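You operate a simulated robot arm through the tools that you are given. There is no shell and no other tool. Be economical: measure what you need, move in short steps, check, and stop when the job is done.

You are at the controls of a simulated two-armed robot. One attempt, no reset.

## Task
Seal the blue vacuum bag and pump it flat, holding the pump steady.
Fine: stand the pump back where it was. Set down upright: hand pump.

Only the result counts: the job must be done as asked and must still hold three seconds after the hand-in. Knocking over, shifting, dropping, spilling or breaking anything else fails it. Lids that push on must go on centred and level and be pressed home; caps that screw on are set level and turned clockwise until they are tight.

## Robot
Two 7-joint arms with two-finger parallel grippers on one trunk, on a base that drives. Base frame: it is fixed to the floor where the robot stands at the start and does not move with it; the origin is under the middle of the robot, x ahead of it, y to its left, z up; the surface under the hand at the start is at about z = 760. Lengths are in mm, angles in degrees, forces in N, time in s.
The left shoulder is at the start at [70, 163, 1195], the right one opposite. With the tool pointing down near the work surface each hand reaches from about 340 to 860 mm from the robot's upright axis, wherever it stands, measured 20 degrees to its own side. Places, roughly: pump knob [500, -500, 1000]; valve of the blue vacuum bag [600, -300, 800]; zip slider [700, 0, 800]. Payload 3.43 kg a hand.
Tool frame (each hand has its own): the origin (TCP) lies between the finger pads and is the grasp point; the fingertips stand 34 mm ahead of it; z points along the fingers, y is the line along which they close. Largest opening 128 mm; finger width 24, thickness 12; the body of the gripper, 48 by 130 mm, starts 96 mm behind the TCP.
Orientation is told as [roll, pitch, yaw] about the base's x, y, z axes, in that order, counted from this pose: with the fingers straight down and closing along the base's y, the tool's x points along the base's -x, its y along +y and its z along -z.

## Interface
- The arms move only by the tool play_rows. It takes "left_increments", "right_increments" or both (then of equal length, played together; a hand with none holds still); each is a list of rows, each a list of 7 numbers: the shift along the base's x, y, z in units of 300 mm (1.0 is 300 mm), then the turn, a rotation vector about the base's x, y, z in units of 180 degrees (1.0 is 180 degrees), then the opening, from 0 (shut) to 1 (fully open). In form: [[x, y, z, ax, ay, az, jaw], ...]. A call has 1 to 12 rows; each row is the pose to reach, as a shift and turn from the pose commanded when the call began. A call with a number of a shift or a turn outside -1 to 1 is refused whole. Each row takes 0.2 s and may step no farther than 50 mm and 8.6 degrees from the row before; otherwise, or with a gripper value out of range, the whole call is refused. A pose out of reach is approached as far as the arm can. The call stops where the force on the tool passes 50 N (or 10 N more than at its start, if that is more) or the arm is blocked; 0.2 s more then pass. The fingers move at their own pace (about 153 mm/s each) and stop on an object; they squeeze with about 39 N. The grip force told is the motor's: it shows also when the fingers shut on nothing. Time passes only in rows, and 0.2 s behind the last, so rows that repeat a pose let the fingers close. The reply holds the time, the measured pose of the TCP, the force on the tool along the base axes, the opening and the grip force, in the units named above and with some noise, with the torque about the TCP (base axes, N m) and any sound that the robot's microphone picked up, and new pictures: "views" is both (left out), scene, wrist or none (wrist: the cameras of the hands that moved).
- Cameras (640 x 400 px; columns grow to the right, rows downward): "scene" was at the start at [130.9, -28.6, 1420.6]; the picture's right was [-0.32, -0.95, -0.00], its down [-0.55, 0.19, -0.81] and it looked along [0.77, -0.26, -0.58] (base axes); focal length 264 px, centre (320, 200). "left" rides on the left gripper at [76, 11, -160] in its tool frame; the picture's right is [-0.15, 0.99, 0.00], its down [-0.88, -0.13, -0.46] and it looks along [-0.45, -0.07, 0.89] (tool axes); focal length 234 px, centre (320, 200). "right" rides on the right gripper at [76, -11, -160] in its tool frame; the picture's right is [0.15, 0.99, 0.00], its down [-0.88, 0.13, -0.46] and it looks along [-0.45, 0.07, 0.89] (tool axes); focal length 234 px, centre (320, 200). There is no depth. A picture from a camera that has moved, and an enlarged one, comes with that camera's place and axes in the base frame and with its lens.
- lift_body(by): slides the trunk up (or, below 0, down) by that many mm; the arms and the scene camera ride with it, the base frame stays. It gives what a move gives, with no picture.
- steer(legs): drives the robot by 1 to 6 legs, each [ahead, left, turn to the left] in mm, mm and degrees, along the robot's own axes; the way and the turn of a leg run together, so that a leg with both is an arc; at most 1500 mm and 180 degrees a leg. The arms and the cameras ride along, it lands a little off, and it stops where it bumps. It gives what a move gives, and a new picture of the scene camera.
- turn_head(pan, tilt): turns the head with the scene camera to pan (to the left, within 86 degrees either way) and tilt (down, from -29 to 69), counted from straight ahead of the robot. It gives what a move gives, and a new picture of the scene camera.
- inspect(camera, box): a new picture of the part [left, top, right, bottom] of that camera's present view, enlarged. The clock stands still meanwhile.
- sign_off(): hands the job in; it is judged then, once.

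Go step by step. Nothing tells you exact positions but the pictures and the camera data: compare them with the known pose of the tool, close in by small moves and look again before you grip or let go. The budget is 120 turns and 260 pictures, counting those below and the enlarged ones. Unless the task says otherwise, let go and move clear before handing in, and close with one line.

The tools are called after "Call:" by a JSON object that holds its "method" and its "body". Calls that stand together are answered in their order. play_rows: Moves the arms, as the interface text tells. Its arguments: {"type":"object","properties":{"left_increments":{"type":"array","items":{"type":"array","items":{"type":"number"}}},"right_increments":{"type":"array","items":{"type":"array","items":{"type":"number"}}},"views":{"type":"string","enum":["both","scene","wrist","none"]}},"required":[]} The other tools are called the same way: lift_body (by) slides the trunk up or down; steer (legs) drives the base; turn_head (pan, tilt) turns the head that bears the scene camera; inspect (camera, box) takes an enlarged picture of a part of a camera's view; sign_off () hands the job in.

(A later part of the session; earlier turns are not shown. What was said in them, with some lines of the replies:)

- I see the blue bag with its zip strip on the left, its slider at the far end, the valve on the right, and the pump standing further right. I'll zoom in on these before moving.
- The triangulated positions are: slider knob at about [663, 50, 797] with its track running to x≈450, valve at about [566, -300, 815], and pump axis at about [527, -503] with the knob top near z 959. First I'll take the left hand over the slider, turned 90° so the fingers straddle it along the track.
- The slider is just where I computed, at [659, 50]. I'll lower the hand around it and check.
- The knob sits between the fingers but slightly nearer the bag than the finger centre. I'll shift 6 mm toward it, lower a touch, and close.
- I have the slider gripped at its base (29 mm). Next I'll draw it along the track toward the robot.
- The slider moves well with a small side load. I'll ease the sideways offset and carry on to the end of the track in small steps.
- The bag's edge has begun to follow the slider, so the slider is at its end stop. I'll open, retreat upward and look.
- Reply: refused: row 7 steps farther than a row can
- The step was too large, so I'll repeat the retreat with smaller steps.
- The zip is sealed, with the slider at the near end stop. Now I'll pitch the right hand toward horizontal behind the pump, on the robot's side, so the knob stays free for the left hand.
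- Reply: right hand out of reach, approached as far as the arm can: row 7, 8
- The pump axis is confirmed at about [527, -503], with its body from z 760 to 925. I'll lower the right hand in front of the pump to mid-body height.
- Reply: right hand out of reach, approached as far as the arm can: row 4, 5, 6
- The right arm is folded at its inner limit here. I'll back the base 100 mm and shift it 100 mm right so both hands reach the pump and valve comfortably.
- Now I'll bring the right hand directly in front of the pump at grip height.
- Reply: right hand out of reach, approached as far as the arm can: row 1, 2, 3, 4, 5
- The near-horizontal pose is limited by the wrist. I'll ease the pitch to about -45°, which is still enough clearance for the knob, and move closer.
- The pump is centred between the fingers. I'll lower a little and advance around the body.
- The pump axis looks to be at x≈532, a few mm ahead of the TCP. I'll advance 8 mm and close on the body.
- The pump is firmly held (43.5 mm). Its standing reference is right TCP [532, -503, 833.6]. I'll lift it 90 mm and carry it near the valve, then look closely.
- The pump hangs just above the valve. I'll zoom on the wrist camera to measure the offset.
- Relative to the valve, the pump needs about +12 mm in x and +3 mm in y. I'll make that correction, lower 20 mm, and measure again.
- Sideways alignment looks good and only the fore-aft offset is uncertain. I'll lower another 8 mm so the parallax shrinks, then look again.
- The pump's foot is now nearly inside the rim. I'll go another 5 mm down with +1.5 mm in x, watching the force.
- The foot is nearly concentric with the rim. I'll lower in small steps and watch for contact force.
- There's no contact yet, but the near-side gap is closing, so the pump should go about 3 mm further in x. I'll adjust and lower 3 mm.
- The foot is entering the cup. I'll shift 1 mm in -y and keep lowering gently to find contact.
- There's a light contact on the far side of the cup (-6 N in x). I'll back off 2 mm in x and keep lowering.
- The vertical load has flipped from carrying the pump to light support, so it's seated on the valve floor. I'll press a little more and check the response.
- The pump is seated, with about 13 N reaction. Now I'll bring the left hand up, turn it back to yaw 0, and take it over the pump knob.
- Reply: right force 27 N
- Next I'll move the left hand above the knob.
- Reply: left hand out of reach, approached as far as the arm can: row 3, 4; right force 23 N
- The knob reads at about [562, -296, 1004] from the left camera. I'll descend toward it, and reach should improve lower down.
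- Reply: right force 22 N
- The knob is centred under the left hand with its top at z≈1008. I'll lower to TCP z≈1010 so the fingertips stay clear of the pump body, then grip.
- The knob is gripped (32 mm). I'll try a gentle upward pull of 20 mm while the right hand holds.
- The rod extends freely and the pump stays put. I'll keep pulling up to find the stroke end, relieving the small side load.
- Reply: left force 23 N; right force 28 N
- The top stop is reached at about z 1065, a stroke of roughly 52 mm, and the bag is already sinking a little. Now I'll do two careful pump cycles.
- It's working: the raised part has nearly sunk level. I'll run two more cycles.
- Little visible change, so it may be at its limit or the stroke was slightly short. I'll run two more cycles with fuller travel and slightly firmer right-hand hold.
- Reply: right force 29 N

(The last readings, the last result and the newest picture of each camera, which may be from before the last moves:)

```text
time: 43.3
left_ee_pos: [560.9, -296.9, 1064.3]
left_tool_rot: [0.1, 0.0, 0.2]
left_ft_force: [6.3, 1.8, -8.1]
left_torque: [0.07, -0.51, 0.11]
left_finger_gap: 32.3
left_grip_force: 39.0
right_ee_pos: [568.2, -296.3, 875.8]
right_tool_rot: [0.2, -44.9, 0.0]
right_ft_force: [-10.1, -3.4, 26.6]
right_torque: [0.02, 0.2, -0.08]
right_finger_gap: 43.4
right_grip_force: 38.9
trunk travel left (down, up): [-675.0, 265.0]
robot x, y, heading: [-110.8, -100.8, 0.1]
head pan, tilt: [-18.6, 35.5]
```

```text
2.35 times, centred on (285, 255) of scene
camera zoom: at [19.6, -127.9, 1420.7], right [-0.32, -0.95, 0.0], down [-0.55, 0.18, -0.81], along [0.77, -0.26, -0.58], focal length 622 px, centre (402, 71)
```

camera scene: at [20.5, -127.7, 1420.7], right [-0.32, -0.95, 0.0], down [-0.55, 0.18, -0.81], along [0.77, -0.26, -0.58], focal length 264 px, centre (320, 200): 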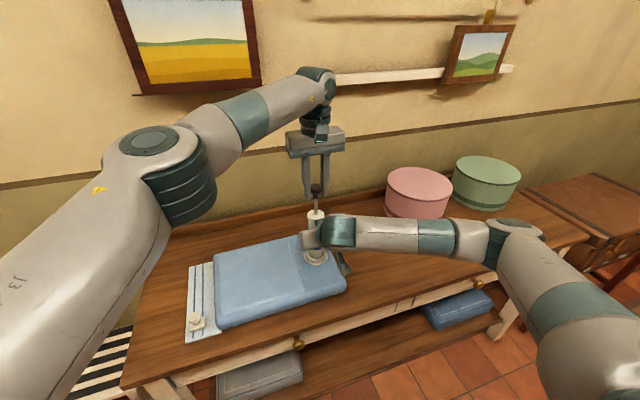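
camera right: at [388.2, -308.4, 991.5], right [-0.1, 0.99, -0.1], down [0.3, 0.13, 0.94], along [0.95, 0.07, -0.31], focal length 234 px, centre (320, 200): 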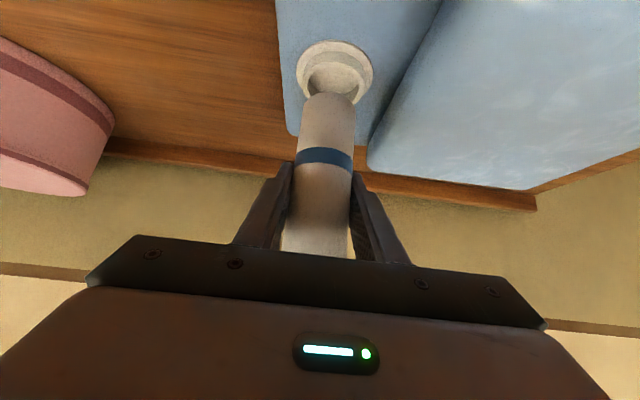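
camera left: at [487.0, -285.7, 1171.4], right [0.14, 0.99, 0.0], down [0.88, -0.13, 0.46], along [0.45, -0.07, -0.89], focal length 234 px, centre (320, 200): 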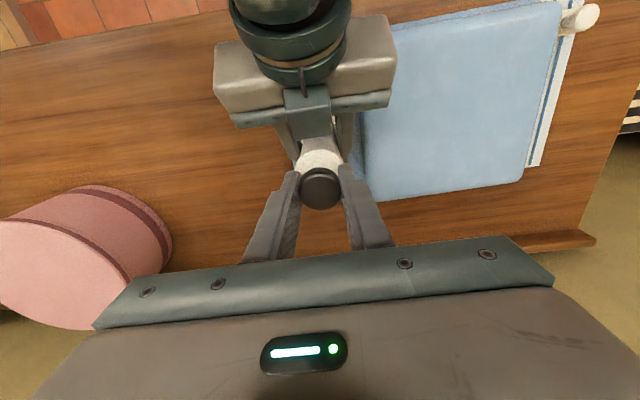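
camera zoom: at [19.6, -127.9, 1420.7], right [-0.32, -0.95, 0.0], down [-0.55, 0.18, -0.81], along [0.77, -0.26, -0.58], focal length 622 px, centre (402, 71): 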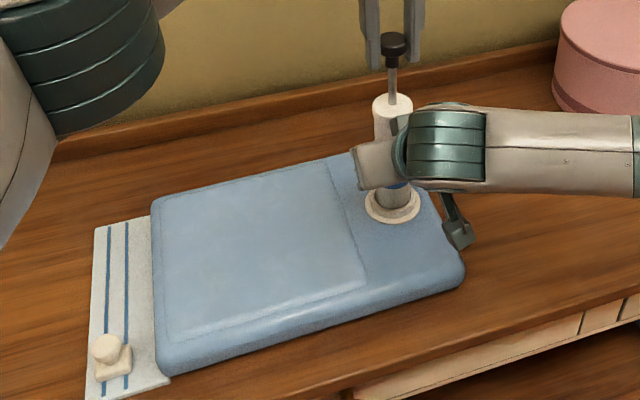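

Call:
{"method": "inspect", "body": {"camera": "scene", "box": [235, 220, 335, 320]}}

```text
4.00 times, centred on (285, 270) of scene
camera zoom: at [19.6, -127.9, 1420.7], right [-0.32, -0.95, 0.0], down [-0.55, 0.18, -0.81], along [0.77, -0.26, -0.58], focal length 1057 px, centre (460, -80)
```

zoom: 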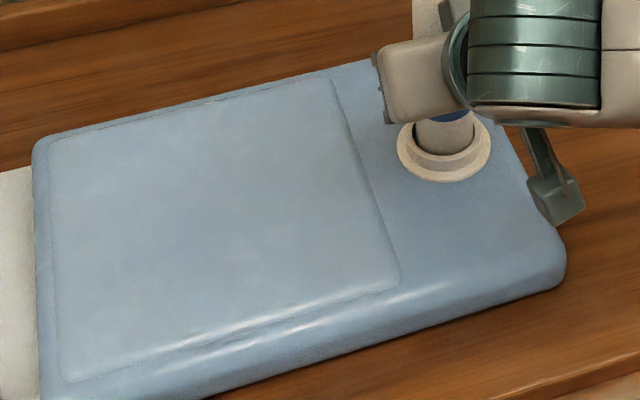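

The bag is almost flush. I'll do two more cycles and compare at the same zoom.

Call:
{"method": "play_rows", "body": {"left_increments": [[0.002, 0.0, -0.05, 0, 0, 0, 0], [0.002, 0, -0.11, 0, 0, 0, 0], [0.002, 0, -0.172, 0, 0, 0, 0], [0.002, 0, -0.11, 0, 0, 0, 0], [0.002, 0, -0.06, 0, 0, 0, 0], [0.002, 0, 0.001, 0, 0, 0, 0], [0.002, 0, -0.06, 0, 0, 0, 0], [0.002, 0, -0.11, 0, 0, 0, 0], [0.002, 0, -0.172, 0, 0, 0, 0], [0.002, 0, -0.11, 0, 0, 0, 0], [0.002, 0, -0.06, 0, 0, 0, 0], [0.002, 0, 0.001, 0, 0, 0, 0]], "views": "none"}}

Call:
{"method": "inspect", "body": {"camera": "scene", "box": [235, 220, 335, 320]}}

```text
time: 45.9
left_ee_pos: [563.2, -297.0, 1064.0]
left_tool_rot: [0.1, 0.0, 0.2]
left_ft_force: [-0.3, 0.4, -8.2]
left_torque: [0.0, 0.01, 0.03]
left_finger_gap: 32.2
left_grip_force: 39.3
right_ee_pos: [568.2, -295.9, 876.6]
right_tool_rot: [0.1, -44.9, -0.1]
right_ft_force: [-1.6, -1.6, 18.4]
right_torque: [-0.01, 0.58, -0.03]
right_finger_gap: 43.0
right_grip_force: 38.7
trunk travel left (down, up): [-675.0, 265.0]
robot x, y, heading: [-108.0, -100.9, 0.0]
head pan, tilt: [-18.6, 35.5]
```

```text
4.00 times, centred on (285, 270) of scene
camera zoom: at [20.6, -127.9, 1420.7], right [-0.32, -0.95, 0.0], down [-0.55, 0.18, -0.81], along [0.77, -0.26, -0.58], focal length 1057 px, centre (460, -80)
```

zoom: 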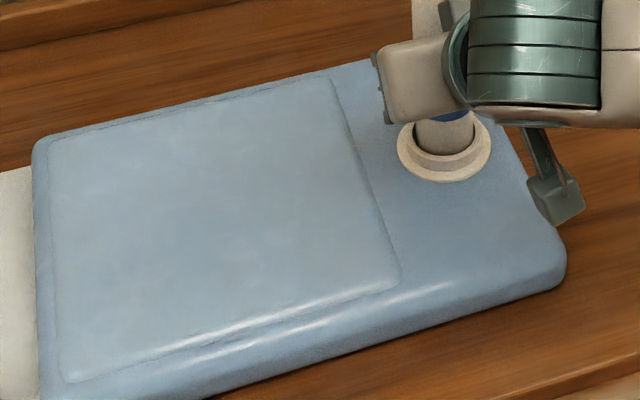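

No further change, so the bag is pumped flat. I'll push the knob home, let go with the left hand and lift it clear.

Call:
{"method": "play_rows", "body": {"left_increments": [[0, 0.0, -0.06, 0, 0, 0, 0], [0, 0, -0.12, 0, 0, 0, 0], [0, 0, -0.173, 0, 0, 0, 0], [0, 0, -0.173, 0, 0, 0, 0.25], [0, 0, -0.173, 0, 0, 0, 0.5], [0, 0, -0.173, 0, 0, 0, 0.5], [0, 0, -0.12, 0, 0, 0, 0.5], [0, 0, 0.0, 0, 0, 0, 0.5], [0, 0, 0.12, 0, 0, 0, 0.5], [-0.02, 0.06, 0.25, 0, 0, 0, 0.5]]}}

Call:
{"method": "inspect", "body": {"camera": "scene", "box": [270, 170, 370, 270]}}

```text
time: 48.1
left_ee_pos: [555.7, -276.4, 1142.0]
left_tool_rot: [-0.1, 0.0, 0.1]
left_ft_force: [-0.2, 0.4, 1.1]
left_torque: [-0.01, 0.01, 0.0]
left_finger_gap: 63.9
left_grip_force: 0.0
right_ee_pos: [568.7, -296.4, 875.3]
right_tool_rot: [-0.2, -44.8, 0.1]
right_ft_force: [0.7, -2.0, 12.8]
right_torque: [0.04, 0.09, -0.09]
right_finger_gap: 43.1
right_grip_force: 39.3
trunk travel left (down, up): [-675.0, 265.0]
robot x, y, heading: [-107.2, -99.8, 0.1]
head pan, tilt: [-18.6, 35.5]
camera scene: at [20.3, -125.5, 1420.8], right [-0.32, -0.95, 0.0], down [-0.55, 0.18, -0.82], along [0.77, -0.26, -0.58], focal length 264 px, centre (320, 200)
camera left: at [480.7, -265.6, 1300.6], right [0.14, 0.99, 0.0], down [0.88, -0.13, 0.46], along [0.45, -0.07, -0.89], focal length 234 px, centre (320, 200)
```

scene: 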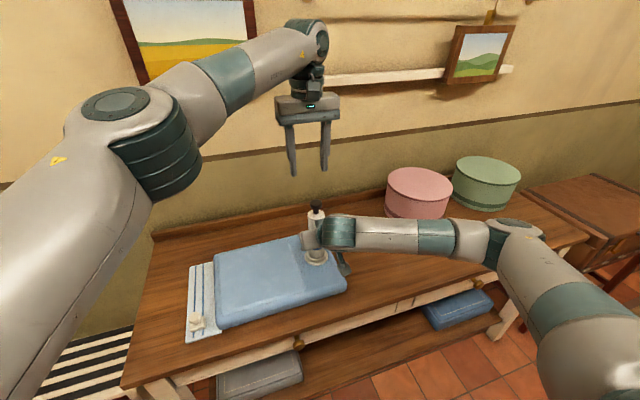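
left: 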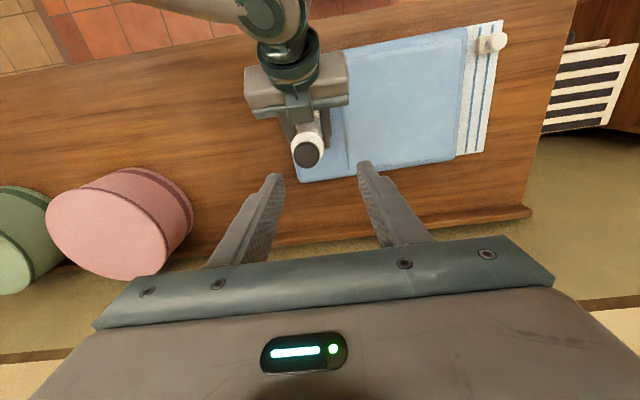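

```text
4.00 times, centred on (320, 220) of scene
camera zoom: at [20.3, -125.5, 1420.8], right [-0.32, -0.95, 0.0], down [-0.55, 0.18, -0.82], along [0.77, -0.26, -0.58], focal length 1057 px, centre (320, 120)
```

zoom: 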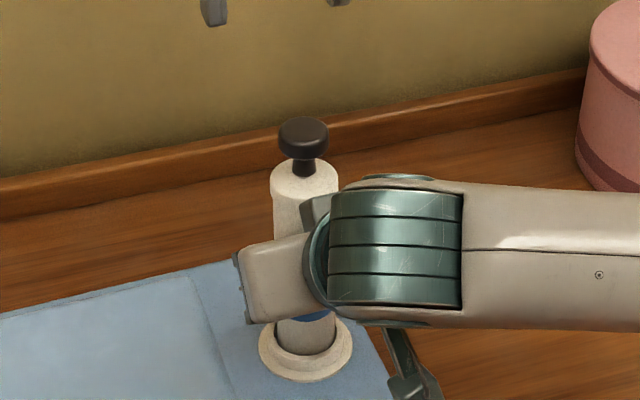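

The knob is down and the left hand is free. Next I'll lift the pump straight out of the valve and carry it back above its original spot.

Call:
{"method": "play_rows", "body": {"right_increments": [[0, 0, 0.03, 0, 0, 0, 0], [0, 0, 0.09, 0, 0, 0, 0], [0, 0, 0.18, 0, 0, 0, 0], [0, 0, 0.27, 0, 0, 0, 0], [-0.02, -0.1, 0.27, 0, 0, 0, 0], [-0.04, -0.22, 0.27, 0, 0, 0, 0], [-0.06, -0.34, 0.27, 0, 0, 0, 0], [-0.08, -0.46, 0.27, 0, 0, 0, 0], [-0.1, -0.58, 0.27, 0, 0, 0, 0], [-0.122, -0.689, 0.27, 0, 0, 0, 0], [-0.122, -0.689, 0.22, 0, 0, 0, 0]]}}

```text
time: 50.5
left_ee_pos: [559.9, -278.0, 1139.3]
left_tool_rot: [0.0, 0.2, 0.1]
left_ft_force: [0.6, -0.5, -0.5]
left_torque: [0.03, 0.02, 0.05]
left_finger_gap: 63.7
left_grip_force: 0.1
right_ee_pos: [534.5, -502.0, 939.9]
right_tool_rot: [0.1, -44.8, 0.0]
right_ft_force: [-0.2, 0.1, -2.1]
right_torque: [-0.03, -0.02, -0.01]
right_finger_gap: 43.2
right_grip_force: 39.1
trunk travel left (down, up): [-675.0, 265.0]
robot x, y, heading: [-111.3, -99.8, -0.0]
head pan, tilt: [-18.6, 35.5]
camera scene: at [23.4, -128.1, 1420.5], right [-0.32, -0.95, 0.0], down [-0.55, 0.18, -0.81], along [0.77, -0.26, -0.58], focal length 264 px, centre (320, 200)
camera right: at [368.5, -514.0, 1002.2], right [-0.11, 0.99, -0.1], down [0.3, 0.13, 0.94], along [0.95, 0.07, -0.31], focal length 234 px, centre (320, 200)
```

scene: 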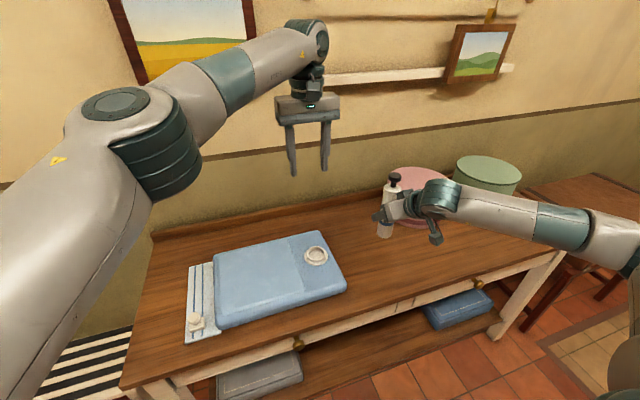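
right: 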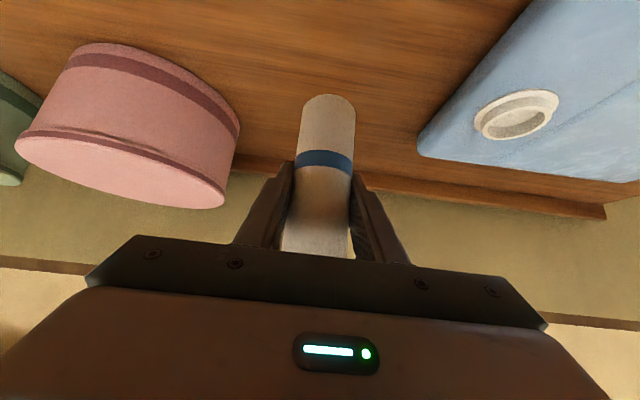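

The pump is unshifted in the grip. I'll lower it to just above the table.

Call:
{"method": "play_rows", "body": {"right_increments": [[-0.008, -0.004, -0.1, 0, 0, 0, 0], [-0.008, -0.004, -0.2, 0, 0, 0, 0], [-0.008, -0.004, -0.29, 0, 0, 0, 0], [-0.008, -0.004, -0.335, 0, 0, 0, 0], [-0.008, -0.004, -0.335, 0, 0, 0, 0]]}}

Call:
{"method": "inspect", "body": {"camera": "scene", "box": [330, 190, 450, 280]}}

```text
time: 51.7
left_ee_pos: [558.3, -278.6, 1140.4]
left_tool_rot: [0.0, 0.0, 0.2]
left_ft_force: [-0.8, 0.2, -0.9]
left_torque: [-0.01, 0.01, -0.01]
left_finger_gap: 64.0
left_grip_force: 0.0
right_ee_pos: [529.9, -505.7, 839.5]
right_tool_rot: [0.1, -44.8, 0.0]
right_ft_force: [0.8, 0.7, -2.2]
right_torque: [-0.05, -0.04, -0.01]
right_finger_gap: 43.0
right_grip_force: 39.0
trunk travel left (down, up): [-675.0, 265.0]
robot x, y, heading: [-104.4, -97.6, 0.3]
head pan, tilt: [-18.6, 35.5]
camera scene: at [22.2, -128.2, 1420.6], right [-0.32, -0.95, 0.0], down [-0.55, 0.18, -0.81], along [0.77, -0.26, -0.58], focal length 264 px, centre (320, 200)
camera right: at [364.7, -516.2, 901.9], right [-0.11, 0.99, -0.1], down [0.3, 0.13, 0.94], along [0.95, 0.07, -0.31], focal length 234 px, centre (320, 200)
```

scene: 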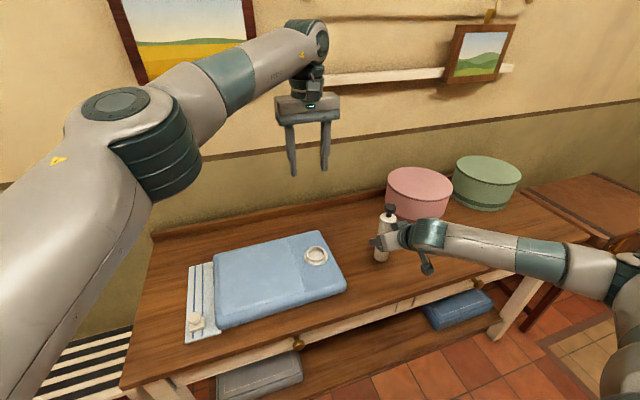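
right: 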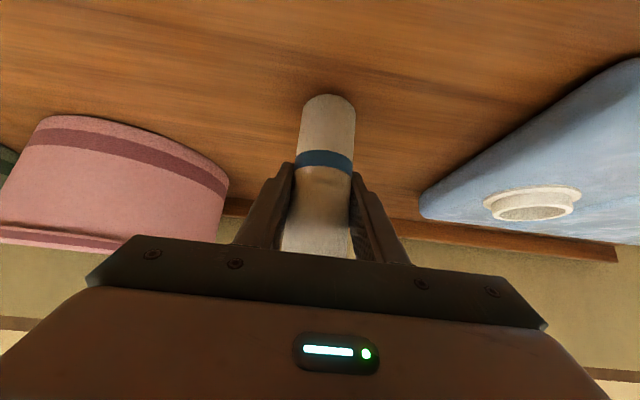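

```text
4.44 times, centred on (390, 235) of scene
camera zoom: at [22.2, -128.2, 1420.6], right [-0.32, -0.95, 0.0], down [-0.55, 0.18, -0.81], along [0.77, -0.26, -0.58], focal length 1175 px, centre (9, 44)
```

zoom: 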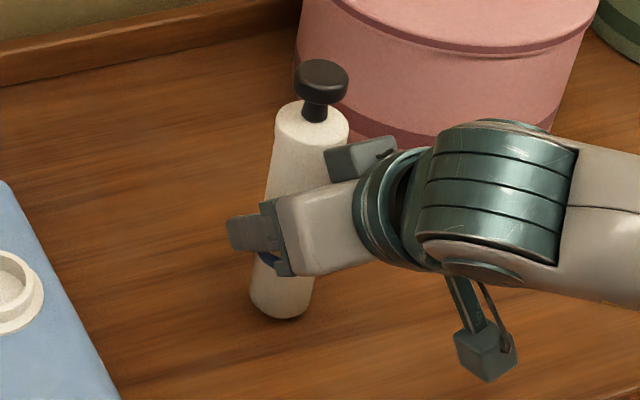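

It's about 2 mm off its original spot. I'll correct that and set it down.

Call:
{"method": "play_rows", "body": {"right_increments": [[0.007, 0.007, -0.007, 0, 0, 0, 0], [0.007, 0.007, -0.014, 0, 0, 0, 0], [0.007, 0.007, -0.02, 0, 0, 0, 0], [0.007, 0.007, -0.022, 0, 0, 0, 0]], "views": "none"}}

Call:
{"method": "inspect", "body": {"camera": "scene", "box": [330, 190, 450, 280]}}

```text
time: 52.7
left_ee_pos: [558.1, -278.8, 1140.2]
left_tool_rot: [0.0, 0.0, 0.1]
left_ft_force: [-0.1, -0.2, 0.1]
left_torque: [-0.03, 0.03, 0.02]
left_finger_gap: 63.8
left_grip_force: 0.1
right_ee_pos: [534.1, -502.4, 832.4]
right_tool_rot: [0.2, -44.8, 0.0]
right_ft_force: [-0.6, 0.9, -2.6]
right_torque: [0.0, -0.01, -0.01]
right_finger_gap: 43.2
right_grip_force: 38.9
trunk travel left (down, up): [-675.0, 265.0]
robot x, y, heading: [-108.5, -103.9, 0.3]
head pan, tilt: [-18.6, 35.5]
```

```text
4.44 times, centred on (390, 235) of scene
camera zoom: at [22.3, -128.4, 1420.6], right [-0.32, -0.95, 0.0], down [-0.55, 0.18, -0.81], along [0.77, -0.26, -0.58], focal length 1175 px, centre (9, 44)
```

zoom: 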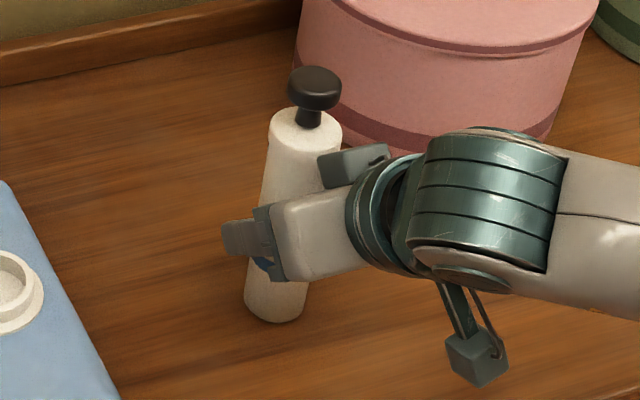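

It lines up with the original spot. It isn't carrying any load yet, so I'll lower a bit more.

Call:
{"method": "play_rows", "body": {"right_increments": [[0, 0, -0.003, 0, 0, 0, 0], [0, 0, -0.006, 0, 0, 0, 0]], "views": "none"}}

```text
time: 53.3
left_ee_pos: [559.8, -278.6, 1140.6]
left_tool_rot: [0.0, 0.1, 0.1]
left_ft_force: [0.3, -0.4, -0.3]
left_torque: [-0.02, 0.03, 0.01]
left_finger_gap: 64.0
left_grip_force: 0.0
right_ee_pos: [532.2, -503.1, 833.3]
right_tool_rot: [0.1, -44.8, 0.0]
right_ft_force: [-0.7, 0.4, -0.6]
right_torque: [0.0, -0.01, 0.0]
right_finger_gap: 43.2
right_grip_force: 39.3
trunk travel left (down, up): [-675.0, 265.0]
robot x, y, heading: [-108.6, -99.3, -0.1]
head pan, tilt: [-18.6, 35.5]
```

Call:
{"method": "play_rows", "body": {"right_increments": [[0, 0, -0.003, 0, 0, 0, 0]], "views": "none"}}

Call:
{"method": "inspect", "body": {"camera": "right", "box": [260, 60, 400, 200]}}

```text
time: 53.7
left_ee_pos: [558.1, -277.1, 1139.7]
left_tool_rot: [0.0, 0.0, 0.2]
left_ft_force: [-0.5, 0.2, -0.1]
left_torque: [0.03, -0.05, 0.03]
left_finger_gap: 64.1
left_grip_force: 0.0
right_ee_pos: [532.3, -501.8, 831.6]
right_tool_rot: [0.0, -44.9, 0.0]
right_ft_force: [-1.3, -0.8, 2.5]
right_torque: [-0.13, 0.05, 0.01]
right_finger_gap: 42.9
right_grip_force: 39.0
trunk travel left (down, up): [-675.0, 265.0]
robot x, y, heading: [-109.6, -98.8, 0.0]
head pan, tilt: [-18.6, 35.5]
```

```text
2.86 times, centred on (330, 130) of right
camera zoom: at [366.6, -513.7, 893.8], right [-0.11, 0.99, -0.1], down [0.3, 0.13, 0.94], along [0.95, 0.07, -0.31], focal length 669 px, centre (291, 400)
```

zoom: 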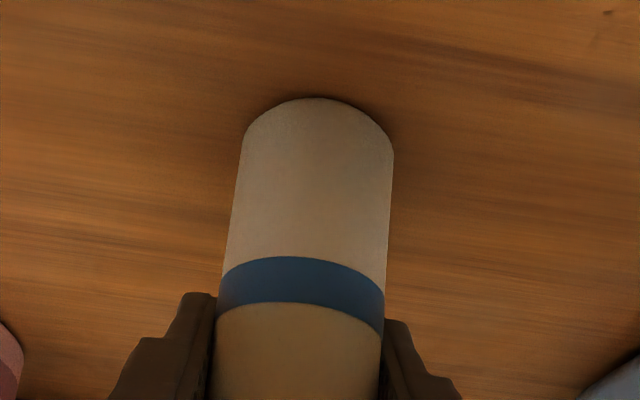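

The pump's foot is on the table with light support force (+2.5 N against -2.6 N hanging). I'll open gently and draw the hand back along its fingers' approach.

Call:
{"method": "play_rows", "body": {"right_increments": [[0, 0, 0, 0, 0, 0, 0.38], [0, 0, 0, 0, 0, 0, 0.45], [0, 0, 0, 0, 0, 0, 0.6], [0, 0, 0, 0, 0, 0, 0.6], [-0.06, 0, 0.0, 0, 0, 0, 0.6], [-0.14, 0, 0.0, 0, 0, 0, 0.6], [-0.24, 0, 0.0, 0, 0, 0, 0.6], [-0.34, 0, 0.03, 0, 0, 0, 0.6]]}}

Call:
{"method": "inspect", "body": {"camera": "scene", "box": [330, 190, 450, 280]}}

```text
time: 55.5
left_ee_pos: [555.8, -279.6, 1140.6]
left_tool_rot: [0.0, 0.0, 0.1]
left_ft_force: [0.9, -0.4, 0.5]
left_torque: [0.01, 0.0, 0.01]
left_finger_gap: 63.9
left_grip_force: 0.0
right_ee_pos: [430.9, -501.6, 840.0]
right_tool_rot: [0.1, -44.9, 0.0]
right_ft_force: [0.2, -0.4, 0.2]
right_torque: [-0.03, -0.01, 0.05]
right_finger_gap: 76.7
right_grip_force: 0.1
trunk travel left (down, up): [-675.0, 265.0]
robot x, y, heading: [-109.8, -101.1, 0.2]
head pan, tilt: [-18.6, 35.5]
camera scene: at [20.7, -128.0, 1420.8], right [-0.32, -0.95, 0.0], down [-0.55, 0.18, -0.81], along [0.77, -0.26, -0.58], focal length 264 px, centre (320, 200)
camera right: at [264.1, -513.6, 902.6], right [-0.11, 0.99, -0.1], down [0.3, 0.13, 0.94], along [0.95, 0.07, -0.31], focal length 234 px, centre (320, 200)
```

scene: 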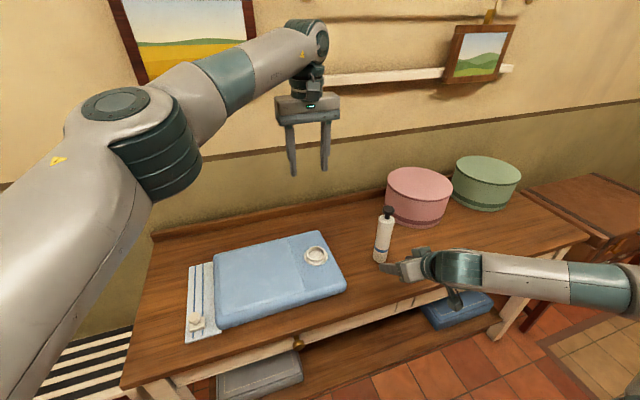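
right: 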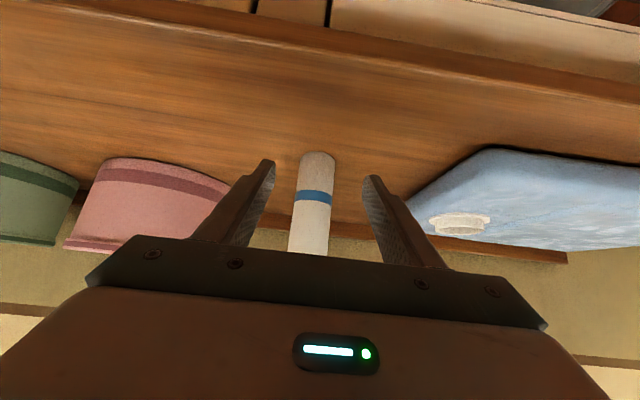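

```text
4.44 times, centred on (390, 235) of scene
camera zoom: at [20.7, -128.0, 1420.8], right [-0.32, -0.95, 0.0], down [-0.55, 0.18, -0.81], along [0.77, -0.26, -0.58], focal length 1175 px, centre (9, 44)
```

zoom: 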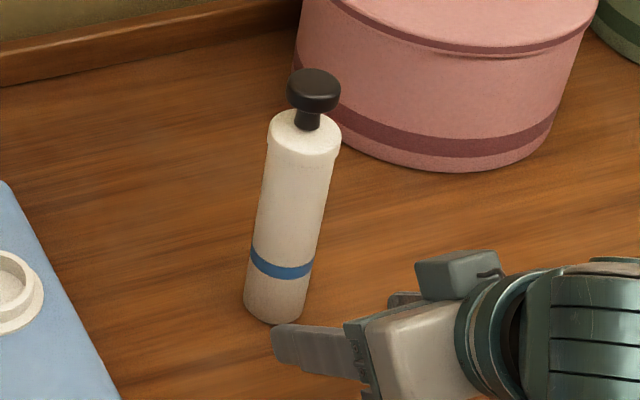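

The pump stands upright and free at its original spot, and the bag lies flat with its zip closed. I'll move the right hand a little further clear and take a last look.

Call:
{"method": "play_rows", "body": {"right_increments": [[-0.1, -0.05, 0.05, 0, 0, 0, 0.6], [-0.2, -0.12, 0.12, 0, 0, 0, 0.6], [-0.2, -0.12, 0.12, 0, 0, 0, 0.6]], "views": "scene"}}

Call:
{"method": "inspect", "body": {"camera": "scene", "box": [170, 190, 410, 350]}}

```text
time: 56.3
left_ee_pos: [560.2, -278.4, 1140.3]
left_tool_rot: [0.0, 0.1, 0.1]
left_ft_force: [-0.2, -0.3, 0.2]
left_torque: [0.02, 0.05, -0.03]
left_finger_gap: 64.1
left_grip_force: 0.1
right_ee_pos: [372.8, -539.2, 875.8]
right_tool_rot: [0.0, -44.7, 0.0]
right_ft_force: [0.5, 0.2, -0.4]
right_torque: [-0.01, 0.0, 0.0]
right_finger_gap: 76.7
right_grip_force: 0.0
trunk travel left (down, up): [-675.0, 265.0]
robot x, y, heading: [-106.8, -97.1, 0.3]
head pan, tilt: [-18.6, 35.5]
camera scene: at [23.5, -128.4, 1420.4], right [-0.32, -0.95, 0.0], down [-0.55, 0.18, -0.81], along [0.77, -0.26, -0.58], focal length 264 px, centre (320, 200)
```

scene: 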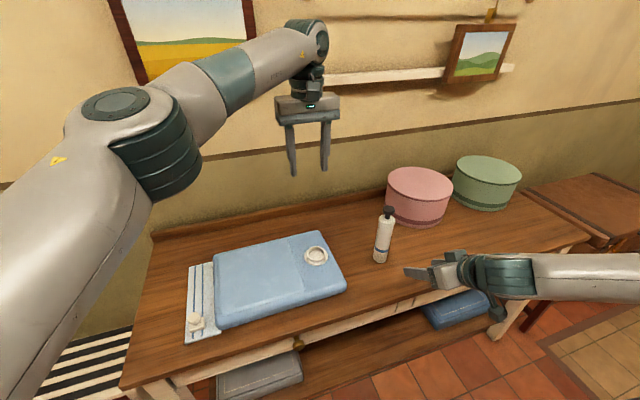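

```text
2.50 times, centred on (290, 270) of scene
camera zoom: at [23.5, -128.4, 1420.4], right [-0.32, -0.95, 0.0], down [-0.55, 0.18, -0.81], along [0.77, -0.26, -0.58], focal length 661 px, centre (395, 25)
```

zoom: 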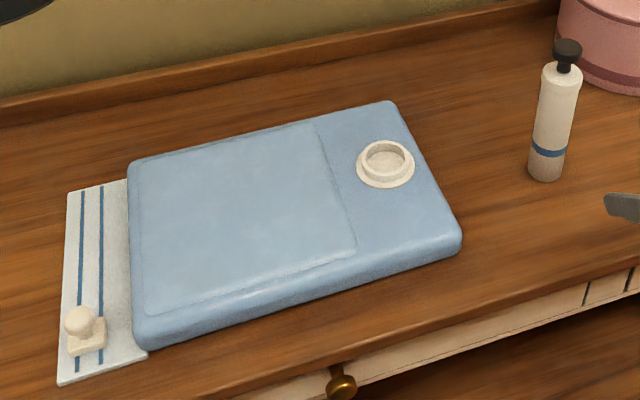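

The bag is sealed and flat, the pump stands upright where it was, and both hands are clear, so I'm handing in.

Call:
{"method": "sign_off", "body": {}}

```text
The job is handed in.
```

The blue bag is zipped shut and pumped flat, and it didn't sink any further over the last two pump cycles. The pump is back upright where it stood, to within a few mm. Closing the zip pulled the bag a few mm towards the robot, and I left it there.
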